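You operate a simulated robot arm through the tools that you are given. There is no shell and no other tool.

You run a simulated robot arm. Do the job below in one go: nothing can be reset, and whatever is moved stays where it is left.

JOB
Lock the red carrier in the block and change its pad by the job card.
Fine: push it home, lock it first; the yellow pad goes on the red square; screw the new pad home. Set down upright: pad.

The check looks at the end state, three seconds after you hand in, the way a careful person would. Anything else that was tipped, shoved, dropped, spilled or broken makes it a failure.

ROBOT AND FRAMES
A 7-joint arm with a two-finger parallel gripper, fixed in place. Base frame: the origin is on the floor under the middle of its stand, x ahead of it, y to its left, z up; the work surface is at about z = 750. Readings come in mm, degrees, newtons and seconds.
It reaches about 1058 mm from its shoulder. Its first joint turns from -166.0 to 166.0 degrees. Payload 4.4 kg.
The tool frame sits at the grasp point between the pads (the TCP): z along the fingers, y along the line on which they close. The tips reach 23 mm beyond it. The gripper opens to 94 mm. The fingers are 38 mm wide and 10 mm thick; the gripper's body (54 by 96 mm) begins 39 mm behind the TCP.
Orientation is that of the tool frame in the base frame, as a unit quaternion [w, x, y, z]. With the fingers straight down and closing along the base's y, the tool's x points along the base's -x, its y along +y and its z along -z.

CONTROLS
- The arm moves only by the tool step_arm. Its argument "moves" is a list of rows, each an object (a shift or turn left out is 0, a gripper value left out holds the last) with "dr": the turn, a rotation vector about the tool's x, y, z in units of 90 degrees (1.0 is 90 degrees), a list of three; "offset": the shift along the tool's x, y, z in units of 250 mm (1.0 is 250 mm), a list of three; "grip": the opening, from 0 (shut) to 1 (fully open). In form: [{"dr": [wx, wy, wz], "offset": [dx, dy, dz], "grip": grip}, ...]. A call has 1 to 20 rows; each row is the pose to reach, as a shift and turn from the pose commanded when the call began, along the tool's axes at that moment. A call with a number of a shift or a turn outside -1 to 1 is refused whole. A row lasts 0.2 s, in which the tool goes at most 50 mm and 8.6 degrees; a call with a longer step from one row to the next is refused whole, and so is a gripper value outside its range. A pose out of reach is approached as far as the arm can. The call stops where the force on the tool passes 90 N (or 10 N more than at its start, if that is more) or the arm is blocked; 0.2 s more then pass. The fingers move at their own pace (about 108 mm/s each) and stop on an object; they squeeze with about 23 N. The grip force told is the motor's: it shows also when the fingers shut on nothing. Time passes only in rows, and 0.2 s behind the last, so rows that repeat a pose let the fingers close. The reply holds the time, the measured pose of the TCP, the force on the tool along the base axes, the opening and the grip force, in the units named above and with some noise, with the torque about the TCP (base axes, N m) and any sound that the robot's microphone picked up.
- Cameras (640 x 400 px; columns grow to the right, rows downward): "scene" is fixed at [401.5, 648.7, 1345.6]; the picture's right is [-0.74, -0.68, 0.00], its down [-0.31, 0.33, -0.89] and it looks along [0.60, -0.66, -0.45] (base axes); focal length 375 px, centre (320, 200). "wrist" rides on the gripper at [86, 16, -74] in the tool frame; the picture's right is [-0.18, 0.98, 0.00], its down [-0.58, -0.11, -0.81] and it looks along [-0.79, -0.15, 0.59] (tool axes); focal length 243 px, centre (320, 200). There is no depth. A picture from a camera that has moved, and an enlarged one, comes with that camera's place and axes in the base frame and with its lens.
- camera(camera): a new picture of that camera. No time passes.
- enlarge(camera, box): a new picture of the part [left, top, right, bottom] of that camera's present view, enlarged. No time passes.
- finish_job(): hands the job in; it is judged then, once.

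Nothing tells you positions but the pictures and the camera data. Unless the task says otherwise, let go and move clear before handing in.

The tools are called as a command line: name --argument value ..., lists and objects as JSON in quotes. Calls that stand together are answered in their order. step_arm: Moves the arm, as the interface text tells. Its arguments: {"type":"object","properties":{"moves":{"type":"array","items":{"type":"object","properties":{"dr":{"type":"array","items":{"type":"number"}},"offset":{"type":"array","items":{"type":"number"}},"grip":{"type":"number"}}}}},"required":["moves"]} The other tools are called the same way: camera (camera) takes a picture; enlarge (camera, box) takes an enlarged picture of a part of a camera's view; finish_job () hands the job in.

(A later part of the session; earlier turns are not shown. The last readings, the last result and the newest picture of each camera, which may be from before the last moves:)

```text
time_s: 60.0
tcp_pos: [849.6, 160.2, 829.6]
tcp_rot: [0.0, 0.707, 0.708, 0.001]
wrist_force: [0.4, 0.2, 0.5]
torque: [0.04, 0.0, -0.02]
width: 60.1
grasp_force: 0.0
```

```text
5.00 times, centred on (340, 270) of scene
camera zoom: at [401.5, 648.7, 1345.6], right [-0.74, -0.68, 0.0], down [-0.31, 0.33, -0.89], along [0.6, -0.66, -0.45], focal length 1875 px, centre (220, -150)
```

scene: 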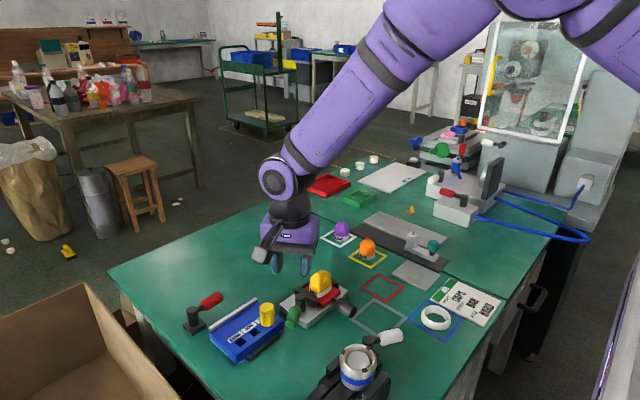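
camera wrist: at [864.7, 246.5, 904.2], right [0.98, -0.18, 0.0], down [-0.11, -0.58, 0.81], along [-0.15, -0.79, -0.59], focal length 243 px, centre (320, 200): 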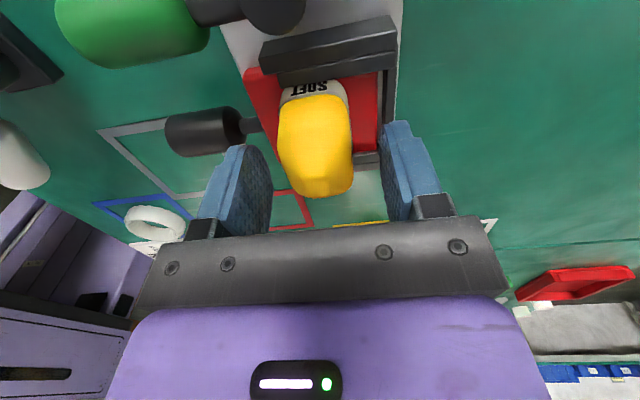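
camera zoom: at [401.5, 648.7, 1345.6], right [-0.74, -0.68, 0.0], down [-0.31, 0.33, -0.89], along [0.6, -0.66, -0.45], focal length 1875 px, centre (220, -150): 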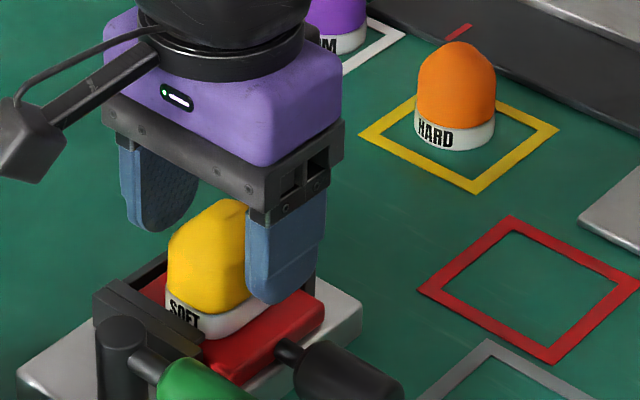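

The pad sits between the fingers. Closing on it.

step_arm --moves '[{"grip": 0}, {"grip": 0}, {"grip": 0}, {"grip": 0}]'

enlarge --camera "scene" --box '[290, 230, 390, 310]'

camera --camera "wrist"

```text
time_s: 61.0
tcp_pos: [847.2, 161.2, 830.6]
tcp_rot: [-0.001, 0.707, 0.708, -0.001]
wrist_force: [-12.2, -0.3, -0.1]
torque: [-0.06, 0.34, 0.01]
width: 33.7
grasp_force: 22.9
```

```text
5.00 times, centred on (340, 270) of scene
camera zoom: at [401.5, 648.7, 1345.6], right [-0.74, -0.68, 0.0], down [-0.31, 0.33, -0.89], along [0.6, -0.66, -0.45], focal length 1875 px, centre (220, -150)
```

zoom: 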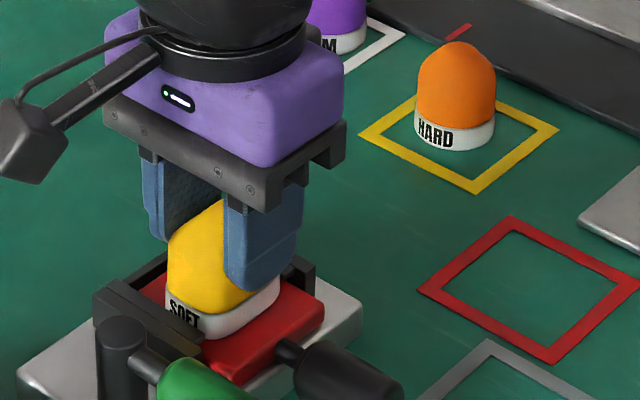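

```text
taken
camera wrist: at [863.9, 246.5, 904.2], right [0.98, -0.18, 0.0], down [-0.11, -0.58, 0.81], along [-0.15, -0.79, -0.59], focal length 243 px, centre (320, 200)
```

wrist: 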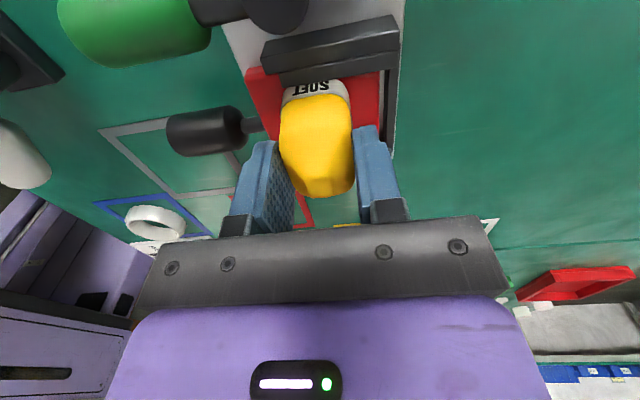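

Gripped at 33.7 mm. I'll centre the slight x offset and start turning counter-clockwise a little to feel the thread.

step_arm --moves '[{"offset": [0, -0.005, 0], "grip": 0}, {"offset": [0, -0.005, 0], "dr": [0, 0, -0.09], "grip": 0}, {"offset": [0, -0.005, 0], "dr": [0, 0, -0.18], "grip": 0}, {"offset": [0, -0.005, 0], "dr": [0, 0, -0.27], "grip": 0}]'

enlarge --camera "scene" --box '[290, 230, 390, 310]'

```text
time_s: 62.0
tcp_pos: [847.6, 161.4, 830.4]
tcp_rot: [0.0, 0.54, 0.841, 0.0]
wrist_force: [-7.2, 0.5, -5.0]
torque: [0.06, 0.2, -0.01]
width: 33.6
grasp_force: 22.8
```

```text
5.00 times, centred on (340, 270) of scene
camera zoom: at [401.5, 648.7, 1345.6], right [-0.74, -0.68, 0.0], down [-0.31, 0.33, -0.89], along [0.6, -0.66, -0.45], focal length 1875 px, centre (220, -150)
```

zoom: 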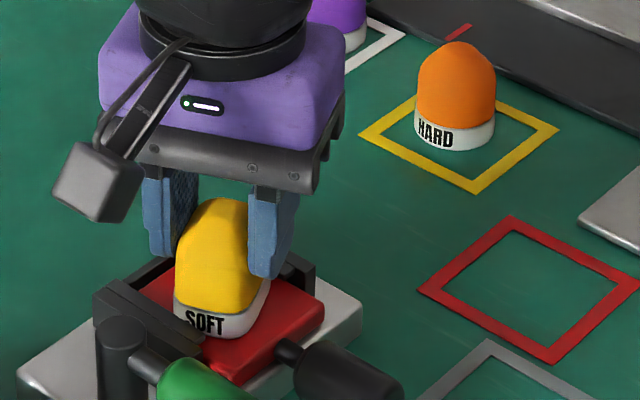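

The pad turns with almost no torque. I'll continue counter-clockwise, watching vertical force to learn the thread's pitch.

step_arm --moves '[{"dr": [0, 0, -0.09], "grip": 0}, {"dr": [0, 0, -0.18], "grip": 0}, {"dr": [0, 0, -0.27], "grip": 0}, {"dr": [0, 0, -0.36], "grip": 0}]'

```text
time_s: 63.0
tcp_pos: [845.9, 159.9, 830.8]
tcp_rot: [0.0, 0.286, 0.958, 0.0]
wrist_force: [-7.7, -3.9, 2.5]
torque: [-0.07, 0.21, 0.01]
width: 33.7
grasp_force: 23.0
```

step_arm --moves '[{"offset": [0.0015, -0.003, -0.001], "dr": [0, 0, -0.09], "grip": 0}, {"offset": [0.0015, -0.003, -0.002], "dr": [0, 0, -0.18], "grip": 0}, {"offset": [0.0015, -0.003, -0.003], "dr": [0, 0, -0.27], "grip": 0}, {"offset": [0.0015, -0.003, -0.004], "dr": [0, 0, -0.36], "grip": 0}]'

enlarge --camera "scene" --box '[290, 230, 390, 310]'

```text
time_s: 64.0
tcp_pos: [846.7, 160.5, 830.7]
tcp_rot: [0.0, 0.006, 1.0, 0.001]
wrist_force: [-1.4, 2.2, -3.8]
torque: [0.15, -0.03, -0.03]
width: 33.6
grasp_force: 23.1
```

```text
5.00 times, centred on (340, 270) of scene
camera zoom: at [401.5, 648.7, 1345.6], right [-0.74, -0.68, 0.0], down [-0.31, 0.33, -0.89], along [0.6, -0.66, -0.45], focal length 1875 px, centre (220, -150)
```

zoom: 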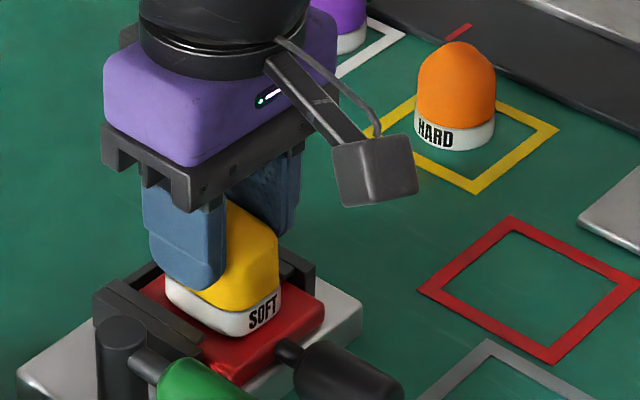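

Turned 90° so far with small forces. Continuing the next 90°.

step_arm --moves '[{"dr": [0, 0, -0.091], "grip": 0}, {"dr": [0, 0, -0.182], "grip": 0}, {"dr": [0, 0, -0.273], "grip": 0}, {"dr": [0, 0, -0.364], "grip": 0}, {"dr": [0, 0, -0.455], "grip": 0}, {"dr": [0, 0, -0.545], "grip": 0}, {"dr": [0, 0, -0.636], "grip": 0}, {"dr": [0, 0, -0.727], "grip": 0}, {"dr": [0, 0, -0.818], "grip": 0}, {"dr": [0, 0, -0.909], "grip": 0}, {"dr": [0, 0, -1.0], "grip": 0}]'

enlarge --camera "scene" --box '[290, 230, 390, 310]'

camera --camera "wrist"

```text
time_s: 66.4
tcp_pos: [845.6, 158.9, 832.7]
tcp_rot: [0.0, -0.703, 0.711, 0.0]
wrist_force: [1.9, 7.7, -0.3]
torque: [0.27, -0.05, 0.0]
width: 33.5
grasp_force: 22.6
```

```text
5.00 times, centred on (340, 270) of scene
camera zoom: at [401.5, 648.7, 1345.6], right [-0.74, -0.68, 0.0], down [-0.31, 0.33, -0.89], along [0.6, -0.66, -0.45], focal length 1875 px, centre (220, -150)
```

zoom: 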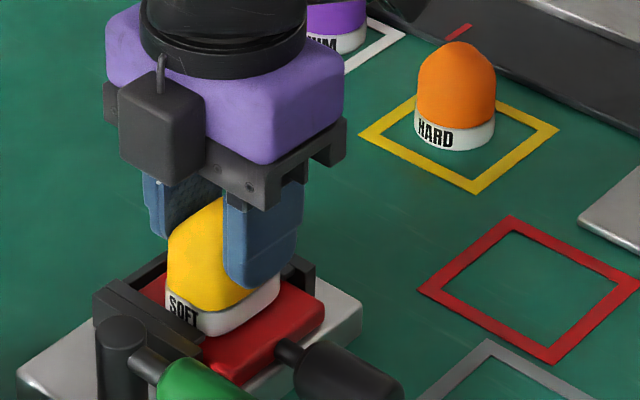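

```text
taken
camera wrist: at [830.2, 73.9, 906.2], right [-0.98, 0.2, 0.0], down [0.12, 0.58, 0.81], along [0.16, 0.79, -0.59], focal length 243 px, centre (320, 200)
```

wrist: 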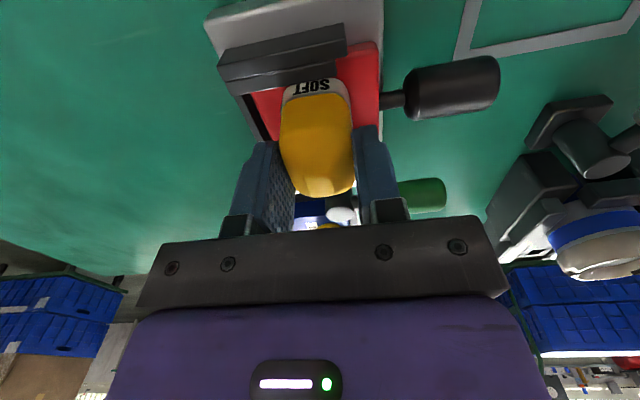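

The pad has risen a few mm over 180°. I'll see if the wrist can keep turning past +90° before I need to re-grip.

step_arm --moves '[{"offset": [-0.003, 0, -0.001], "dr": [0, 0, -0.091], "grip": 0}, {"offset": [-0.003, 0, -0.002], "dr": [0, 0, -0.182], "grip": 0}, {"offset": [-0.003, 0, -0.003], "dr": [0, 0, -0.273], "grip": 0}, {"offset": [-0.003, 0, -0.004], "dr": [0, 0, -0.364], "grip": 0}, {"offset": [-0.003, 0, -0.005], "dr": [0, 0, -0.455], "grip": 0}, {"offset": [-0.003, 0, -0.006], "dr": [0, 0, -0.545], "grip": 0}]'

enlarge --camera "scene" --box '[290, 230, 390, 310]'

```text
time_s: 67.8
tcp_pos: [847.5, 160.1, 833.4]
tcp_rot: [0.001, 0.935, -0.355, 0.0]
wrist_force: [0.4, -4.1, -5.2]
torque: [-0.18, -0.11, -0.02]
width: 33.8
grasp_force: 23.0
```

```text
5.00 times, centred on (340, 270) of scene
camera zoom: at [401.5, 648.7, 1345.6], right [-0.74, -0.68, 0.0], down [-0.31, 0.33, -0.89], along [0.6, -0.66, -0.45], focal length 1875 px, centre (220, -150)
```

zoom: 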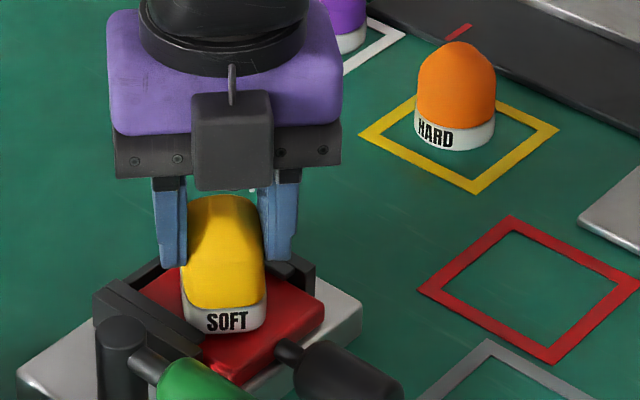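

The wrist still has range. Continuing counter-clockwise.

step_arm --moves '[{"offset": [0, 0, -0.001], "dr": [0, 0, -0.091], "grip": 0}, {"offset": [0, 0, -0.002], "dr": [0, 0, -0.182], "grip": 0}, {"offset": [0, 0, -0.003], "dr": [0, 0, -0.273], "grip": 0}, {"offset": [0, 0, -0.004], "dr": [0, 0, -0.364], "grip": 0}]'

enlarge --camera "scene" --box '[290, 230, 390, 310]'

```text
time_s: 68.8
tcp_pos: [846.7, 160.8, 833.4]
tcp_rot: [0.001, 0.997, -0.077, -0.001]
wrist_force: [-5.8, -10.1, -6.3]
torque: [-0.19, 0.17, -0.04]
width: 33.5
grasp_force: 22.6
```

```text
5.00 times, centred on (340, 270) of scene
camera zoom: at [401.5, 648.7, 1345.6], right [-0.74, -0.68, 0.0], down [-0.31, 0.33, -0.89], along [0.6, -0.66, -0.45], focal length 1875 px, centre (220, -150)
```

zoom: 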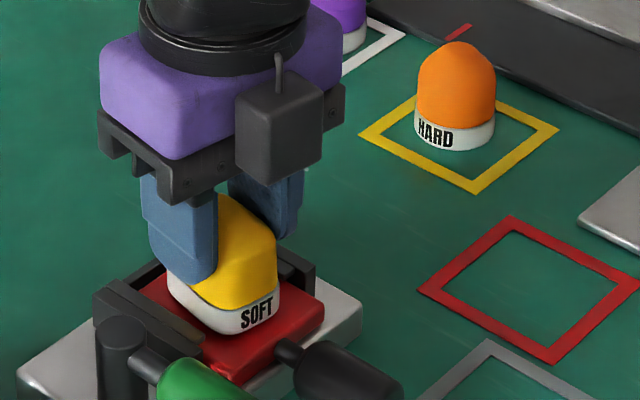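

step_arm --moves '[{"offset": [-0.0014, 0.004, 0], "dr": [0, 0, -0.091], "grip": 0}, {"offset": [-0.0014, 0.004, 0], "dr": [0, 0, -0.182], "grip": 0}, {"offset": [-0.0014, 0.004, -0.001], "dr": [0, 0, -0.273], "grip": 0}, {"offset": [-0.0014, 0.004, -0.002], "dr": [0, 0, -0.364], "grip": 0}]'

```text
time_s: 69.8
tcp_pos: [847.3, 161.7, 834.7]
tcp_rot: [-0.001, 0.978, 0.207, 0.0]
wrist_force: [-0.3, -0.6, -0.8]
torque: [0.05, 0.03, -0.04]
width: 33.7
grasp_force: 23.5
```

step_arm --moves '[{"offset": [0, 0, -0.002], "dr": [0, 0, -0.091], "grip": 0}, {"offset": [0, 0, -0.003], "dr": [0, 0, -0.182], "grip": 0}, {"offset": [0, 0, -0.005], "dr": [0, 0, -0.273], "grip": 0}, {"offset": [0, 0, -0.006], "dr": [0, 0, -0.364], "grip": 0}, {"offset": [0, 0, -0.008], "dr": [0, 0, -0.455], "grip": 0}]'

enlarge --camera "scene" --box '[290, 230, 390, 310]'

```text
time_s: 71.0
tcp_pos: [847.9, 159.6, 837.1]
tcp_rot: [0.0, 0.857, 0.515, 0.001]
wrist_force: [-0.1, 0.1, -1.2]
torque: [0.02, 0.04, 0.0]
width: 33.7
grasp_force: 22.3
```

```text
5.00 times, centred on (340, 270) of scene
camera zoom: at [401.5, 648.7, 1345.6], right [-0.74, -0.68, 0.0], down [-0.31, 0.33, -0.89], along [0.6, -0.66, -0.45], focal length 1875 px, centre (220, -150)
```

zoom: 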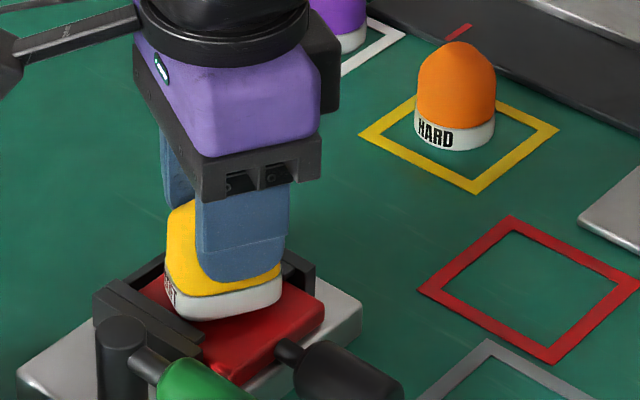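

All forces have dropped to zero while rising, so the pad seems free. I'll lift gently to check.

step_arm --moves '[{"offset": [0, 0, -0.008], "grip": 0}, {"offset": [0, 0, -0.016], "grip": 0}, {"offset": [0, 0, -0.024], "grip": 0}]'

enlarge --camera "scene" --box '[290, 230, 390, 310]'

```text
time_s: 71.8
tcp_pos: [847.0, 159.7, 836.7]
tcp_rot: [0.0, 0.858, 0.514, -0.001]
wrist_force: [-0.2, -0.6, 0.2]
torque: [0.01, 0.01, 0.0]
width: 33.5
grasp_force: 23.3
out of reach, approached as far as the arm can: row 2, 3
```

```text
5.00 times, centred on (340, 270) of scene
camera zoom: at [401.5, 648.7, 1345.6], right [-0.74, -0.68, 0.0], down [-0.31, 0.33, -0.89], along [0.6, -0.66, -0.45], focal length 1875 px, centre (220, -150)
```

zoom: 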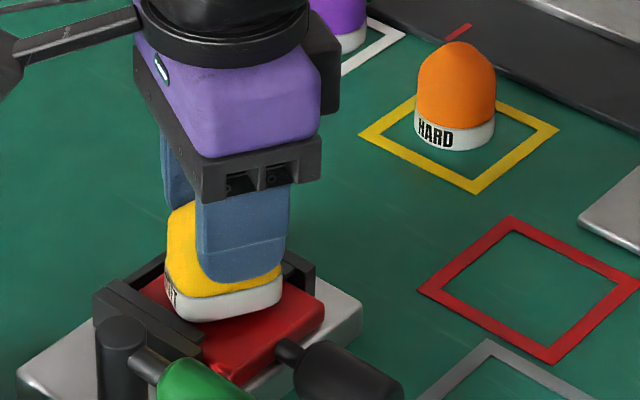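

The wrist is at its turning limit, which blocks the lift. I'll back the turn a few degrees while lifting to see whether the pad is free.

step_arm --moves '[{"offset": [0, 0, -0.004], "dr": [0, 0, 0.05], "grip": 0}, {"offset": [0, 0, -0.012], "dr": [0, 0, 0.1], "grip": 0}, {"offset": [0, 0, -0.024], "dr": [0, 0, 0.12], "grip": 0}, {"offset": [0, 0, -0.036], "dr": [0, 0, 0.12], "grip": 0}]'

enlarge --camera "scene" --box '[290, 230, 390, 310]'

```text
time_s: 72.8
tcp_pos: [847.5, 159.7, 845.6]
tcp_rot: [0.0, 0.892, 0.453, 0.001]
wrist_force: [0.4, -1.3, -1.3]
torque: [0.02, 0.0, 0.02]
width: 33.2
grasp_force: 23.3
```

```text
5.00 times, centred on (340, 270) of scene
camera zoom: at [401.5, 648.7, 1345.6], right [-0.74, -0.68, 0.0], down [-0.31, 0.33, -0.89], along [0.6, -0.66, -0.45], focal length 1875 px, centre (220, -150)
```

zoom: 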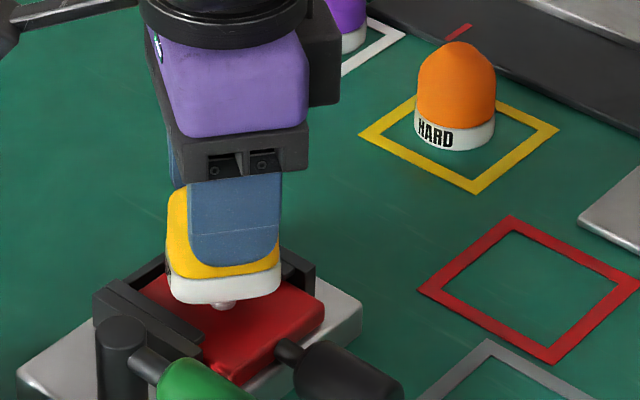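

The pad is free, and a small silver stud is visible on the carrier beneath it. I'll lift it well clear and carry it over the red square (centre about (773, 22)).

step_arm --moves '[{"offset": [0, 0, -0.1], "dr": [0, 0, 0.05], "grip": 0}, {"offset": [0, 0, -0.2], "dr": [0, 0, 0.12], "grip": 0}, {"offset": [0, 0, -0.3], "dr": [0, 0, 0.2], "grip": 0}, {"offset": [-0.07, 0.01, -0.33], "dr": [0, 0, 0.29], "grip": 0}, {"offset": [-0.15, 0.02, -0.33], "dr": [0, 0, 0.38], "grip": 0}, {"offset": [-0.23, 0.03, -0.33], "dr": [0, 0, 0.47], "grip": 0}, {"offset": [-0.31, 0.042, -0.33], "dr": [0, 0, 0.56], "grip": 0}, {"offset": [-0.39, 0.053, -0.33], "dr": [0, 0, 0.65], "grip": 0}, {"offset": [-0.47, 0.064, -0.33], "dr": [0, 0, 0.74], "grip": 0}, {"offset": [-0.55, 0.075, -0.33], "dr": [0, 0, 0.83], "grip": 0}, {"offset": [-0.6, 0.082, -0.33], "dr": [0, 0, 0.92], "grip": 0}, {"offset": [-0.621, 0.085, -0.33], "dr": [0, 0, 1.0], "grip": 0}, {"offset": [-0.621, 0.085, -0.33], "dr": [0, 0, 1.0], "grip": 0}]'

camera --camera "scene"

enlarge --camera "scene" --box '[290, 260, 370, 320]'

```text
time_s: 75.6
tcp_pos: [771.9, 22.4, 928.5]
tcp_rot: [0.0, 0.95, -0.311, 0.0]
wrist_force: [-0.5, -0.3, -1.5]
torque: [0.02, -0.01, 0.03]
width: 33.4
grasp_force: 23.1
```

```text
taken
```

scene: 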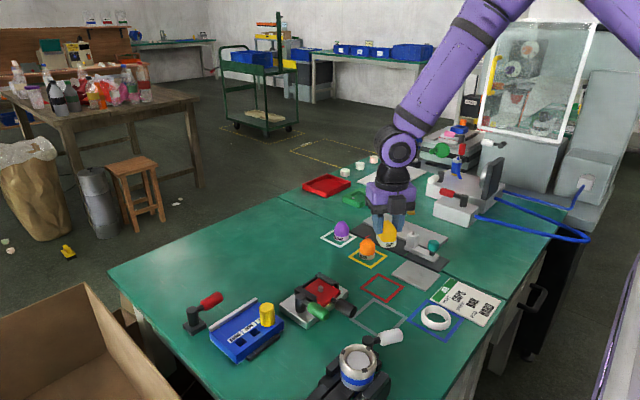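

```text
6.67 times, centred on (330, 290) of scene
camera zoom: at [401.5, 648.7, 1345.6], right [-0.74, -0.68, 0.0], down [-0.31, 0.33, -0.89], along [0.6, -0.66, -0.45], focal length 2500 px, centre (253, -400)
```

zoom: 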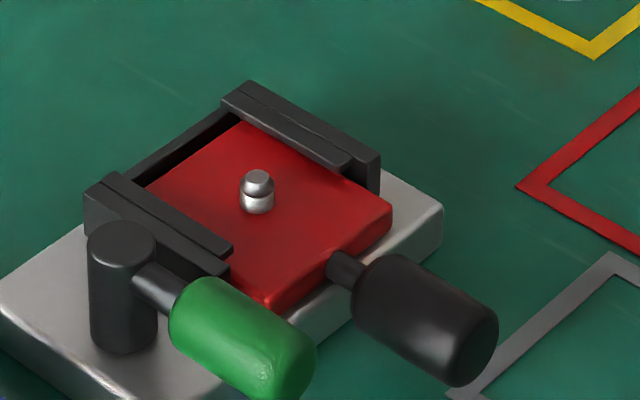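

The carrier now shows its bare stud (near (847, 160.5)). I'm over the red square; I'll square the pad up with it and check from the wrist camera.

step_arm --moves '[{"offset": [0, 0, 0.02], "dr": [0, 0, 0.085], "grip": 0}, {"offset": [0, 0, 0.05], "dr": [0, 0, 0.17], "grip": 0}, {"offset": [0, 0, 0.08], "dr": [0, 0, 0.255], "grip": 0}, {"offset": [0, 0, 0.11], "dr": [0, 0, 0.34], "grip": 0}, {"offset": [0, 0, 0.14], "dr": [0, 0, 0.425], "grip": 0}, {"offset": [0, 0, 0.17], "dr": [0, 0, 0.51], "grip": 0}, {"offset": [0, 0, 0.2], "dr": [0, 0, 0.597], "grip": 0}, {"offset": [0, 0, 0.2], "dr": [0, 0, 0.597], "grip": 0}]'

camera --camera "wrist"

enlarge --camera "scene" --box '[320, 220, 440, 310]'

```text
time_s: 77.4
tcp_pos: [772.3, 21.7, 878.3]
tcp_rot: [0.0, 0.708, -0.707, 0.001]
wrist_force: [0.4, -0.6, -0.9]
torque: [-0.03, -0.02, 0.03]
width: 33.8
grasp_force: 23.1
```

```text
taken
camera wrist: at [757.7, -65.0, 951.9], right [-0.98, 0.18, 0.0], down [0.11, 0.58, 0.81], along [0.15, 0.79, -0.59], focal length 243 px, centre (320, 200)
```

wrist: 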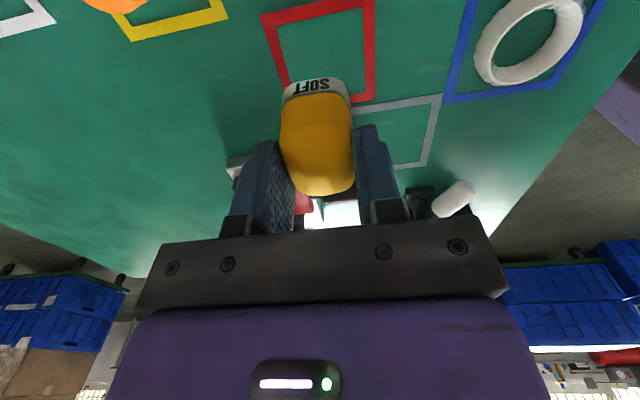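

```text
4.44 times, centred on (380, 265) of scene
camera zoom: at [401.5, 648.7, 1345.6], right [-0.74, -0.68, 0.0], down [-0.31, 0.33, -0.89], along [0.6, -0.66, -0.45], focal length 1666 px, centre (53, -89)
```

zoom: 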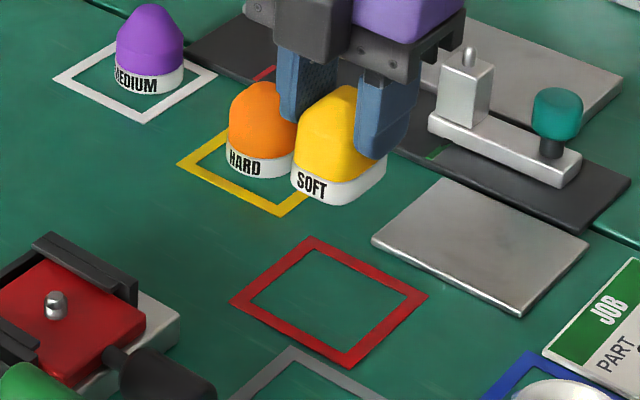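

The red square centre works out to about (772, 24). I'll nudge 2 mm and lower toward the bench.

step_arm --moves '[{"offset": [-0.009, 0, 0.1], "grip": 0}, {"offset": [-0.009, 0, 0.2], "grip": 0}, {"offset": [-0.009, 0, 0.28], "grip": 0}, {"offset": [-0.009, 0, 0.28], "grip": 0}]'

enlarge --camera "scene" --box '[320, 220, 440, 310]'

```text
time_s: 78.4
tcp_pos: [774.2, 23.9, 807.5]
tcp_rot: [0.0, 0.708, -0.707, -0.001]
wrist_force: [0.4, 0.3, -0.7]
torque: [0.01, -0.01, 0.0]
width: 33.6
grasp_force: 23.3
```

```text
4.44 times, centred on (380, 265) of scene
camera zoom: at [401.5, 648.7, 1345.6], right [-0.74, -0.68, 0.0], down [-0.31, 0.33, -0.89], along [0.6, -0.66, -0.45], focal length 1666 px, centre (53, -89)
```

zoom: 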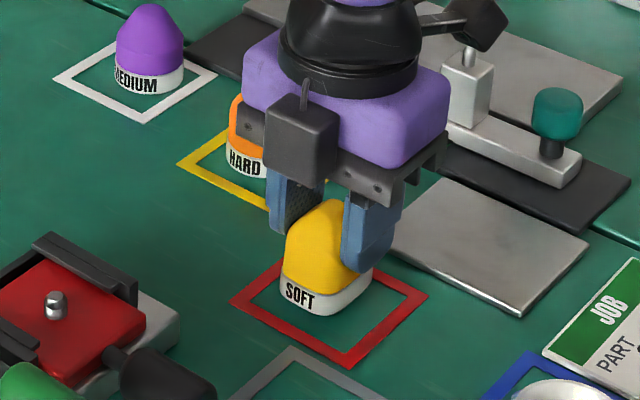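

Now lowering in small steps to feel the bench.

step_arm --moves '[{"offset": [0, 0, 0.01], "grip": 0}, {"offset": [0, 0, 0.02], "grip": 0}, {"offset": [0, 0, 0.028], "grip": 0}, {"offset": [0, 0, 0.028], "grip": 0}]'

```text
time_s: 79.4
tcp_pos: [772.7, 23.2, 799.9]
tcp_rot: [0.0, 0.708, -0.706, -0.001]
wrist_force: [0.5, 0.6, -0.5]
torque: [0.01, 0.0, 0.0]
width: 33.4
grasp_force: 23.7
```

step_arm --moves '[{"offset": [0, 0, 0.006], "grip": 0}, {"offset": [0, 0, 0.012], "grip": 0}, {"offset": [0, 0, 0.012], "grip": 0}]'

```text
time_s: 80.2
tcp_pos: [771.9, 24.5, 799.1]
tcp_rot: [0.0, 0.708, -0.706, 0.001]
wrist_force: [-2.6, -0.3, 7.2]
torque: [-0.07, 0.07, 0.01]
width: 33.5
grasp_force: 23.2
```

Contact with the bench (7 N). I'll ease off slightly, open, and rise.

step_arm --moves '[{"offset": [0, 0, -0.002], "grip": 0}, {"offset": [0, 0, -0.002], "grip": 0.5}, {"offset": [0, 0, -0.002], "grip": 0.64}, {"offset": [0, 0, -0.002], "grip": 0.64}, {"offset": [0, 0, -0.06], "grip": 0.64}, {"offset": [0, 0, -0.16], "grip": 0.64}, {"offset": [0, 0, -0.3], "grip": 0.64}, {"offset": [0, 0, -0.46], "grip": 0.64}, {"offset": [0, 0, -0.52], "grip": 0.64}, {"offset": [0, 0, -0.52], "grip": 0.64}]'

enlarge --camera "scene" --box '[320, 220, 440, 310]'

camera --camera "wrist"

```text
time_s: 82.4
tcp_pos: [771.9, 23.3, 928.5]
tcp_rot: [0.001, 0.708, -0.706, 0.0]
wrist_force: [0.6, 0.2, -0.3]
torque: [0.02, -0.02, 0.01]
width: 60.5
grasp_force: 0.1
```

```text
4.44 times, centred on (380, 265) of scene
camera zoom: at [401.5, 648.7, 1345.6], right [-0.74, -0.68, 0.0], down [-0.31, 0.33, -0.89], along [0.6, -0.66, -0.45], focal length 1666 px, centre (53, -89)
```

zoom: 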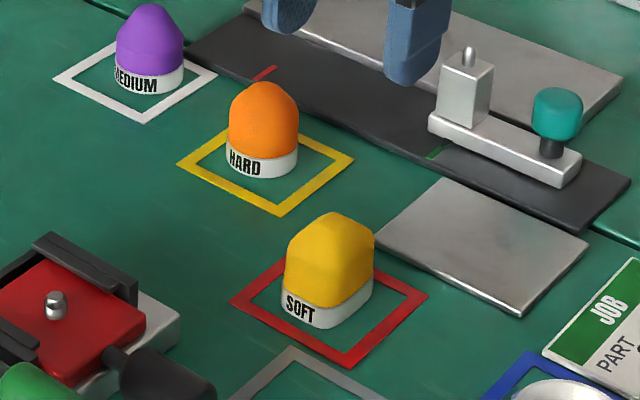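

```text
taken
camera wrist: at [757.8, -62.8, 1002.5], right [-0.98, 0.18, 0.0], down [0.11, 0.58, 0.81], along [0.15, 0.79, -0.59], focal length 243 px, centre (320, 200)
```

wrist: 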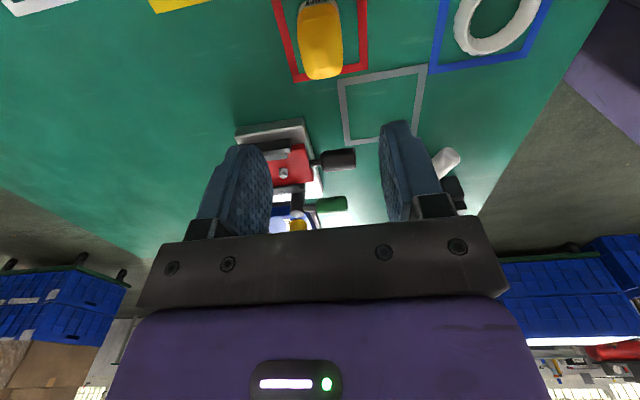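

The yellow pad stands upright inside the red square. Next is the orange HARD pad near (875, −55); I'll move above it while turning counter-clockwise to leave plenty of clockwise travel for screwing in.

step_arm --moves '[{"offset": [0.03, -0.04, 0], "dr": [0, 0, -0.091], "grip": 0.66}, {"offset": [0.06, -0.08, 0], "dr": [0, 0, -0.182], "grip": 0.66}, {"offset": [0.09, -0.12, 0], "dr": [0, 0, -0.273], "grip": 0.66}, {"offset": [0.12, -0.16, 0], "dr": [0, 0, -0.364], "grip": 0.66}, {"offset": [0.15, -0.2, 0], "dr": [0, 0, -0.455], "grip": 0.66}, {"offset": [0.18, -0.24, 0], "dr": [0, 0, -0.545], "grip": 0.66}, {"offset": [0.21, -0.28, 0], "dr": [0, 0, -0.636], "grip": 0.66}, {"offset": [0.24, -0.32, 0], "dr": [0, 0, -0.727], "grip": 0.66}, {"offset": [0.27, -0.36, 0], "dr": [0, 0, -0.818], "grip": 0.66}, {"offset": [0.3, -0.39, 0], "dr": [0, 0, -0.909], "grip": 0.66}, {"offset": [0.314, -0.412, 0], "dr": [0, 0, -1.0], "grip": 0.66}, {"offset": [0.314, -0.412, 0], "dr": [0, 0, -1.0], "grip": 0.66}]'

camera --camera "wrist"

enlarge --camera "scene" --box '[310, 200, 430, 290]'

```text
time_s: 85.0
tcp_pos: [875.8, -53.3, 928.0]
tcp_rot: [0.0, 1.0, 0.002, 0.0]
wrist_force: [-1.4, 0.4, 0.9]
torque: [0.03, 0.0, -0.01]
width: 61.9
grasp_force: 0.1
```

```text
taken
camera wrist: at [963.5, -70.2, 1002.0], right [-0.18, -0.98, 0.0], down [-0.58, 0.11, 0.81], along [-0.79, 0.15, -0.59], focal length 243 px, centre (320, 200)
```

wrist: 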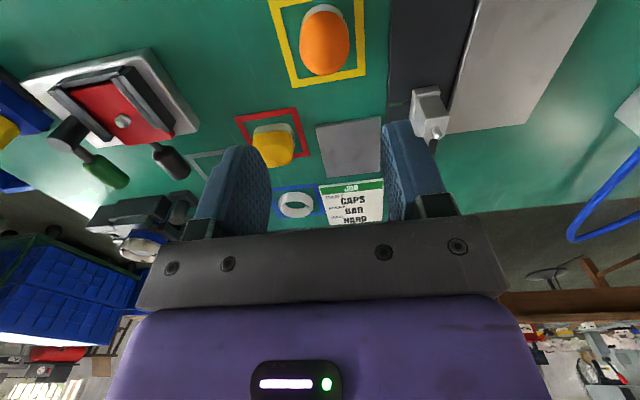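

```text
4.44 times, centred on (370, 245) of scene
camera zoom: at [401.5, 648.7, 1345.6], right [-0.74, -0.68, 0.0], down [-0.31, 0.33, -0.89], along [0.6, -0.66, -0.45], focal length 1666 px, centre (98, 0)
```

zoom: 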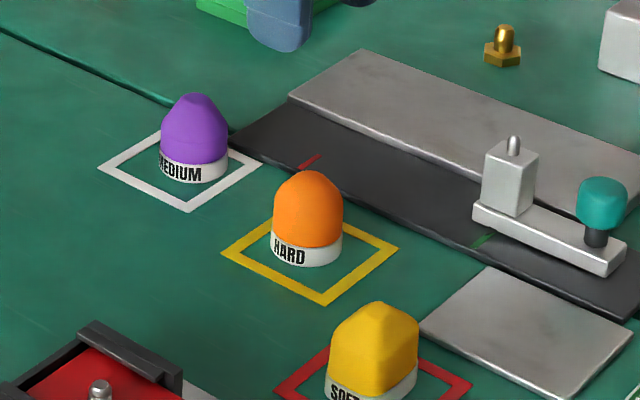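

enlarge --camera "wrist" --box '[250, 0, 400, 110]'

enlarge --camera "scene" --box '[350, 230, 390, 270]'

```text
3.64 times, centred on (325, 55) of wrist
camera zoom: at [963.5, -70.2, 1002.0], right [-0.18, -0.98, 0.0], down [-0.58, 0.11, 0.81], along [-0.79, 0.15, -0.59], focal length 882 px, centre (302, 727)
```

zoom: 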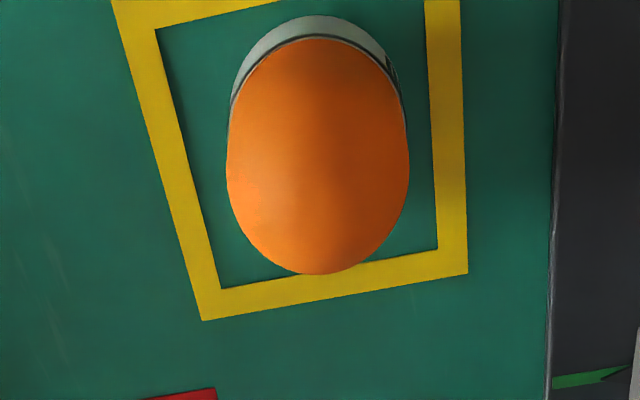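

```text
10.00 times, centred on (370, 250) of scene
camera zoom: at [401.5, 648.7, 1345.6], right [-0.74, -0.68, 0.0], down [-0.31, 0.33, -0.89], along [0.6, -0.66, -0.45], focal length 3750 px, centre (-180, -300)
```

zoom: 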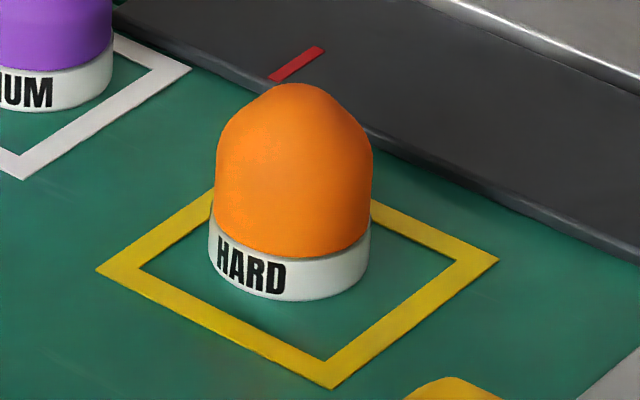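

I see the orange pad near (876, −59). I'll centre it by closing in two perpendicular directions; first I turn to 145° and lower partway.

step_arm --moves '[{"offset": [0.003, 0.004, 0.06], "dr": [0, 0, 0.08], "grip": 0.66}, {"offset": [0.003, 0.008, 0.12], "dr": [0, 0, 0.16], "grip": 0.66}, {"offset": [0.003, 0.012, 0.18], "dr": [0, 0, 0.24], "grip": 0.66}, {"offset": [0.003, 0.016, 0.24], "dr": [0, 0, 0.32], "grip": 0.66}, {"offset": [0.003, 0.019, 0.3], "dr": [0, 0, 0.389], "grip": 0.66}, {"offset": [0.003, 0.019, 0.3], "dr": [0, 0, 0.389], "grip": 0.66}]'

camera --camera "wrist"

enlarge --camera "scene" --box '[310, 200, 430, 290]'

```text
time_s: 86.4
tcp_pos: [877.5, -57.5, 851.8]
tcp_rot: [0.001, 0.954, -0.299, 0.0]
wrist_force: [-0.5, 0.5, -0.1]
torque: [0.01, 0.0, 0.0]
width: 62.1
grasp_force: 0.0
```

```text
taken
camera wrist: at [939.5, -121.2, 926.3], right [-0.71, -0.7, 0.0], down [-0.41, 0.42, 0.81], along [-0.56, 0.58, -0.59], focal length 243 px, centre (320, 200)
```

wrist: 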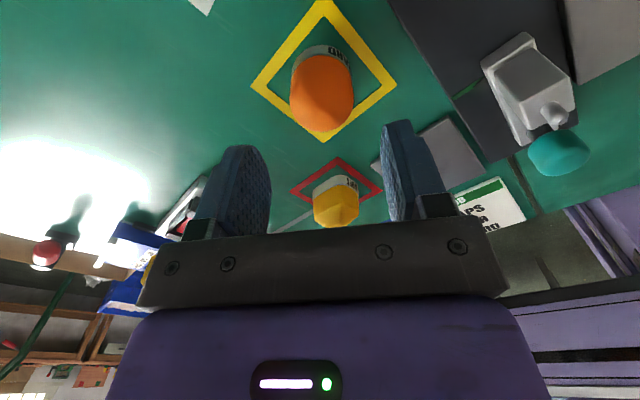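

```text
4.44 times, centred on (370, 245) of scene
camera zoom: at [401.5, 648.7, 1345.6], right [-0.74, -0.68, 0.0], down [-0.31, 0.33, -0.89], along [0.6, -0.66, -0.45], focal length 1666 px, centre (98, 0)
```

zoom: 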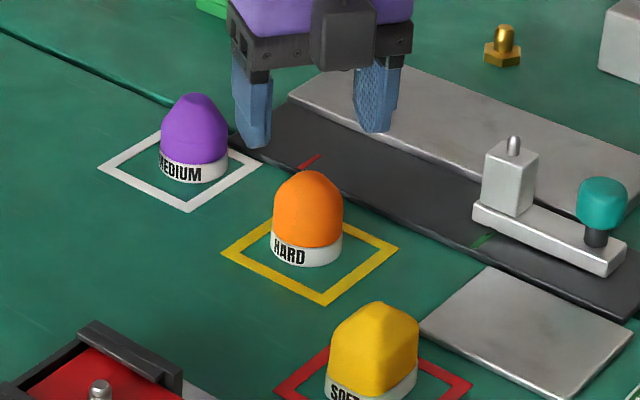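

step_arm --moves '[{"offset": [0, 0, 0.08], "grip": 0.66}, {"offset": [0, 0, 0.16], "grip": 0.66}, {"offset": [0, 0, 0.219], "grip": 0.66}, {"offset": [0, 0, 0.219], "grip": 0.66}]'

camera --camera "wrist"

enlarge --camera "scene" --box '[310, 200, 430, 290]'

```text
time_s: 87.4
tcp_pos: [877.7, -59.0, 798.4]
tcp_rot: [0.0, 0.954, -0.301, -0.001]
wrist_force: [-0.1, -0.4, -0.5]
torque: [0.01, 0.01, 0.04]
width: 62.2
grasp_force: 0.0
```

```text
taken
camera wrist: at [940.0, -121.8, 871.4], right [-0.71, -0.7, 0.0], down [-0.41, 0.42, 0.81], along [-0.57, 0.57, -0.59], focal length 243 px, centre (320, 200)
```

wrist: 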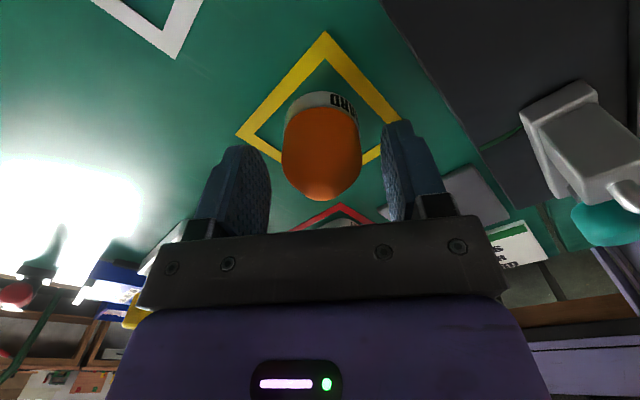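

```text
4.44 times, centred on (370, 245) of scene
camera zoom: at [401.5, 648.7, 1345.6], right [-0.74, -0.68, 0.0], down [-0.31, 0.33, -0.89], along [0.6, -0.66, -0.45], focal length 1666 px, centre (98, 0)
```

zoom: 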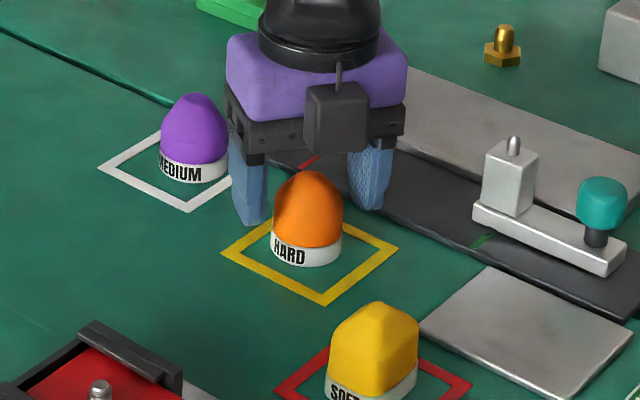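

The pad is between the fingers. Closing to centre it in this direction.

step_arm --moves '[{"grip": 0.5}, {"grip": 0.44}, {"grip": 0.4}, {"grip": 0.3}, {"grip": 0.3}]'

enlarge --camera "scene" --box '[310, 200, 430, 290]'

camera --camera "wrist"

```text
time_s: 88.6
tcp_pos: [877.8, -59.8, 797.6]
tcp_rot: [0.0, 0.954, -0.3, 0.0]
wrist_force: [0.2, -0.1, -0.4]
torque: [0.0, 0.01, -0.03]
width: 38.7
grasp_force: 22.6
```

```text
4.44 times, centred on (370, 245) of scene
camera zoom: at [401.5, 648.7, 1345.6], right [-0.74, -0.68, 0.0], down [-0.31, 0.33, -0.89], along [0.6, -0.66, -0.45], focal length 1666 px, centre (98, 0)
```

zoom: 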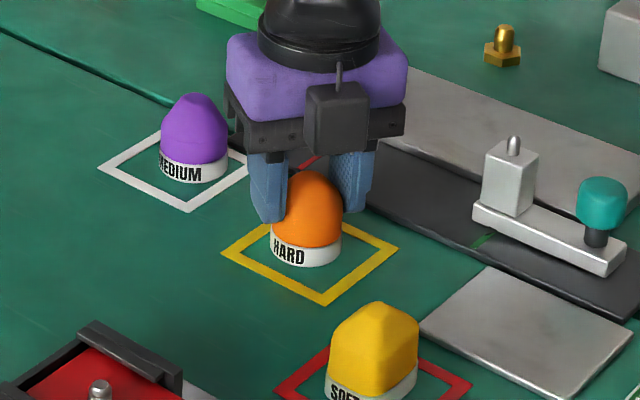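

```text
taken
camera wrist: at [939.9, -121.8, 871.4], right [-0.71, -0.7, 0.0], down [-0.41, 0.42, 0.81], along [-0.57, 0.57, -0.59], focal length 243 px, centre (320, 200)
```

wrist: 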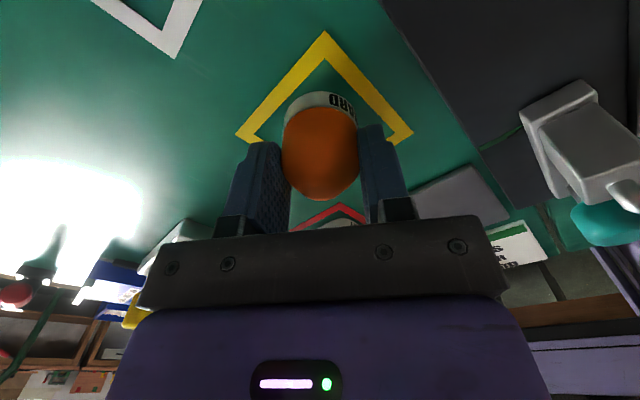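

Pad centred in that direction (38.7 mm). Now I open, rotate 90° counter-clockwise in place, and close in the perpendicular direction.

step_arm --moves '[{"grip": 0.66}, {"grip": 0.66}, {"grip": 0.66}, {"dr": [0, 0, -0.091], "grip": 0.66}, {"dr": [0, 0, -0.182], "grip": 0.66}, {"dr": [0, 0, -0.273], "grip": 0.66}, {"dr": [0, 0, -0.364], "grip": 0.66}, {"dr": [0, 0, -0.455], "grip": 0.66}, {"dr": [0, 0, -0.545], "grip": 0.66}, {"dr": [0, 0, -0.636], "grip": 0.66}, {"dr": [0, 0, -0.727], "grip": 0.66}, {"dr": [0, 0, -0.818], "grip": 0.66}, {"dr": [0, 0, -0.909], "grip": 0.66}, {"dr": [0, 0, -0.98], "grip": 0.66}, {"dr": [0, 0, -0.98], "grip": 0.66}]'

camera --camera "wrist"

enlarge --camera "scene" --box '[310, 200, 430, 290]'

```text
time_s: 91.8
tcp_pos: [876.5, -59.6, 798.2]
tcp_rot: [0.001, 0.927, 0.376, 0.001]
wrist_force: [-0.3, -0.2, -0.2]
torque: [-0.03, 0.02, 0.01]
width: 61.9
grasp_force: 0.1
out of reach, approached as far as the arm can: row 14, 15
```

```text
taken
camera wrist: at [950.6, -10.8, 872.2], right [0.55, -0.83, 0.0], down [-0.49, -0.33, 0.81], along [-0.67, -0.45, -0.59], focal length 243 px, centre (320, 200)
```

wrist: 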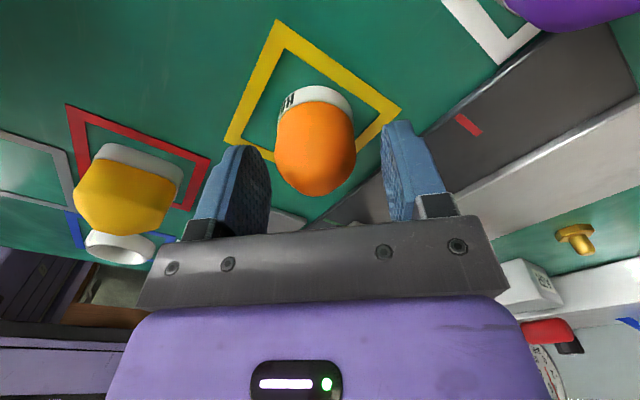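

```text
4.44 times, centred on (370, 245) of scene
camera zoom: at [401.5, 648.7, 1345.6], right [-0.74, -0.68, 0.0], down [-0.31, 0.33, -0.89], along [0.6, -0.66, -0.45], focal length 1666 px, centre (98, 0)
```

zoom: 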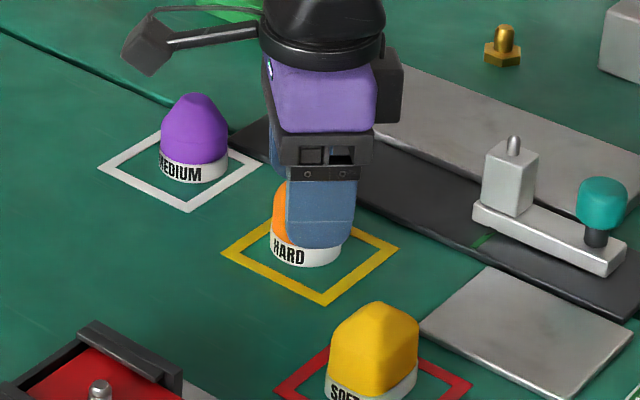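

The wrist's limit here is ~224°, which is fine. The pad is a couple of mm off in this direction; closing will centre it.

step_arm --moves '[{"dr": [0, 0, 0.03], "grip": 0.6}, {"dr": [0, 0, 0.03], "grip": 0.5}, {"dr": [0, 0, 0.03], "grip": 0.44}, {"dr": [0, 0, 0.03], "grip": 0.4}, {"dr": [0, 0, 0.03], "grip": 0.2}, {"dr": [0, 0, 0.03], "grip": 0.0}, {"dr": [0, 0, 0.03], "grip": 0.0}]'

camera --camera "wrist"

enlarge --camera "scene" --box '[310, 200, 430, 290]'

```text
time_s: 93.4
tcp_pos: [878.1, -58.4, 797.9]
tcp_rot: [-0.001, 0.935, 0.354, -0.001]
wrist_force: [-0.8, 0.3, 1.1]
torque: [0.0, 0.01, 0.0]
width: 38.3
grasp_force: 22.8
```

```text
taken
camera wrist: at [952.8, -13.7, 872.1], right [0.51, -0.86, 0.0], down [-0.51, -0.3, 0.81], along [-0.69, -0.41, -0.59], focal length 243 px, centre (320, 200)
```

wrist: 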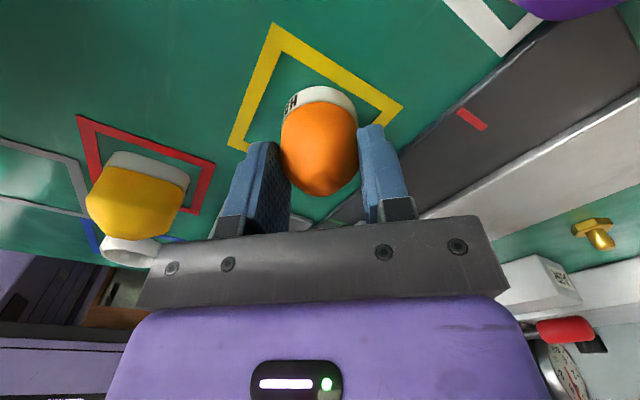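

```text
4.44 times, centred on (370, 245) of scene
camera zoom: at [401.5, 648.7, 1345.6], right [-0.74, -0.68, 0.0], down [-0.31, 0.33, -0.89], along [0.6, -0.66, -0.45], focal length 1666 px, centre (98, 0)
```

zoom: 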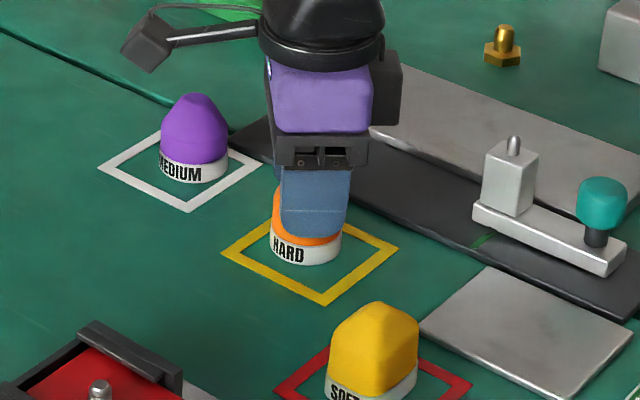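

Held at 38.3 mm. Lifting straight up and checking it comes along.

step_arm --moves '[{"offset": [0, 0, -0.04], "grip": 0}, {"offset": [0, 0, -0.1], "grip": 0}, {"offset": [0, 0, -0.22], "grip": 0}, {"offset": [0, 0, -0.36], "grip": 0}, {"offset": [0, 0, -0.5], "grip": 0}, {"offset": [0, 0, -0.53], "grip": 0}, {"offset": [0, 0, -0.53], "grip": 0}]'

enlarge --camera "scene" --box '[310, 180, 430, 270]'

```text
time_s: 95.0
tcp_pos: [876.9, -59.1, 931.1]
tcp_rot: [0.0, 0.935, 0.355, 0.0]
wrist_force: [0.0, -0.3, -1.2]
torque: [0.03, 0.01, 0.01]
width: 38.6
grasp_force: 23.1
```

```text
4.44 times, centred on (370, 225) of scene
camera zoom: at [401.5, 648.7, 1345.6], right [-0.74, -0.68, 0.0], down [-0.31, 0.33, -0.89], along [0.6, -0.66, -0.45], focal length 1666 px, centre (98, 89)
```

zoom: 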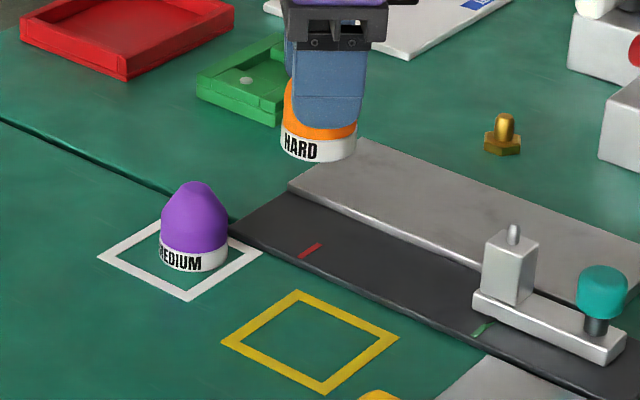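

Lifted cleanly. Now I'll carry it over the carrier's stud at (847, 160.5).

step_arm --moves '[{"offset": [0.05, -0.074, 0], "dr": [0, 0, -0.015], "grip": 0}, {"offset": [0.12, -0.185, 0], "dr": [0, 0, -0.035], "grip": 0}, {"offset": [0.2, -0.3, 0], "dr": [0, 0, -0.06], "grip": 0}, {"offset": [0.28, -0.42, 0], "dr": [0, 0, -0.085], "grip": 0}, {"offset": [0.36, -0.54, 0], "dr": [0, 0, -0.11], "grip": 0}, {"offset": [0.43, -0.65, 0], "dr": [0, 0, -0.13], "grip": 0}, {"offset": [0.48, -0.72, 0], "dr": [0, 0, -0.14], "grip": 0}, {"offset": [0.491, -0.7385, 0], "dr": [0, 0, -0.15], "grip": 0}, {"offset": [0.491, -0.7385, 0], "dr": [0, 0, -0.15], "grip": 0}]'

enlarge --camera "scene" --box '[280, 220, 400, 320]'

camera --camera "wrist"

```text
time_s: 97.0
tcp_pos: [846.3, 160.1, 930.9]
tcp_rot: [0.001, 0.887, 0.462, 0.0]
wrist_force: [-0.7, 0.3, -0.6]
torque: [0.0, 0.0, 0.02]
width: 38.6
grasp_force: 23.5
```

```text
4.00 times, centred on (340, 270) of scene
camera zoom: at [401.5, 648.7, 1345.6], right [-0.74, -0.68, 0.0], down [-0.31, 0.33, -0.89], along [0.6, -0.66, -0.45], focal length 1500 px, centre (240, -80)
```

zoom: 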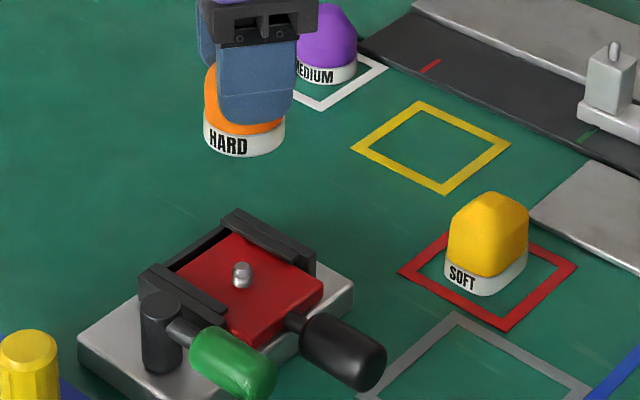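

```text
taken
camera wrist: at [909.8, 220.8, 1004.8], right [0.7, -0.71, 0.0], down [-0.42, -0.41, 0.81], along [-0.58, -0.56, -0.59], focal length 243 px, centre (320, 200)
```

wrist: 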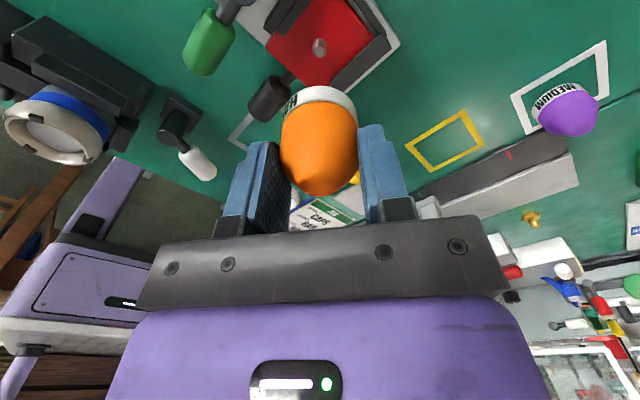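

enlarge --camera "wrist" --box '[240, 0, 400, 100]'

enlarge --camera "scene" --box '[300, 270, 360, 310]'

```text
4.00 times, centred on (320, 50) of wrist
camera zoom: at [909.8, 220.8, 1004.8], right [0.7, -0.71, 0.0], down [-0.42, -0.41, 0.81], along [-0.58, -0.56, -0.59], focal length 970 px, centre (320, 800)
```

zoom: 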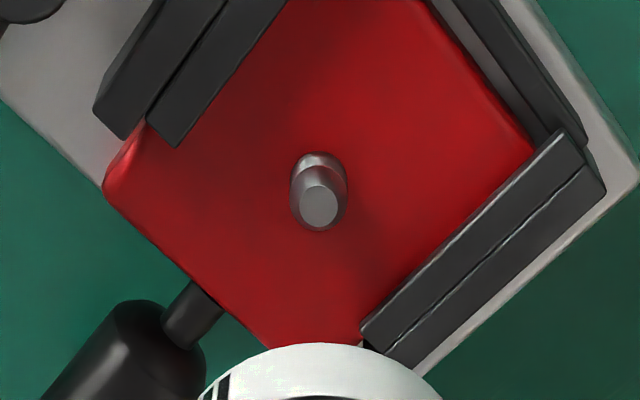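

```text
10.00 times, centred on (330, 290) of scene
camera zoom: at [401.5, 648.7, 1345.6], right [-0.74, -0.68, 0.0], down [-0.31, 0.33, -0.89], along [0.6, -0.66, -0.45], focal length 3750 px, centre (220, -700)
```

zoom: 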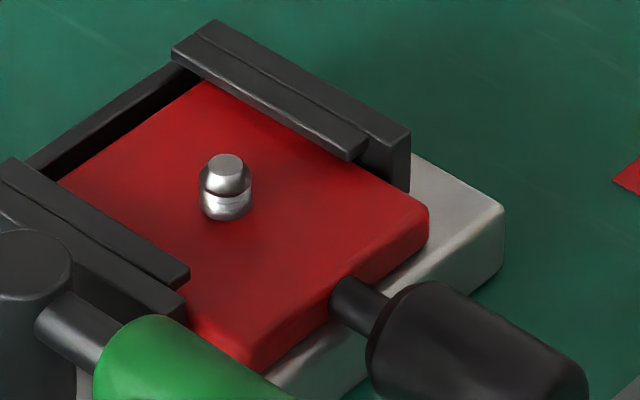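

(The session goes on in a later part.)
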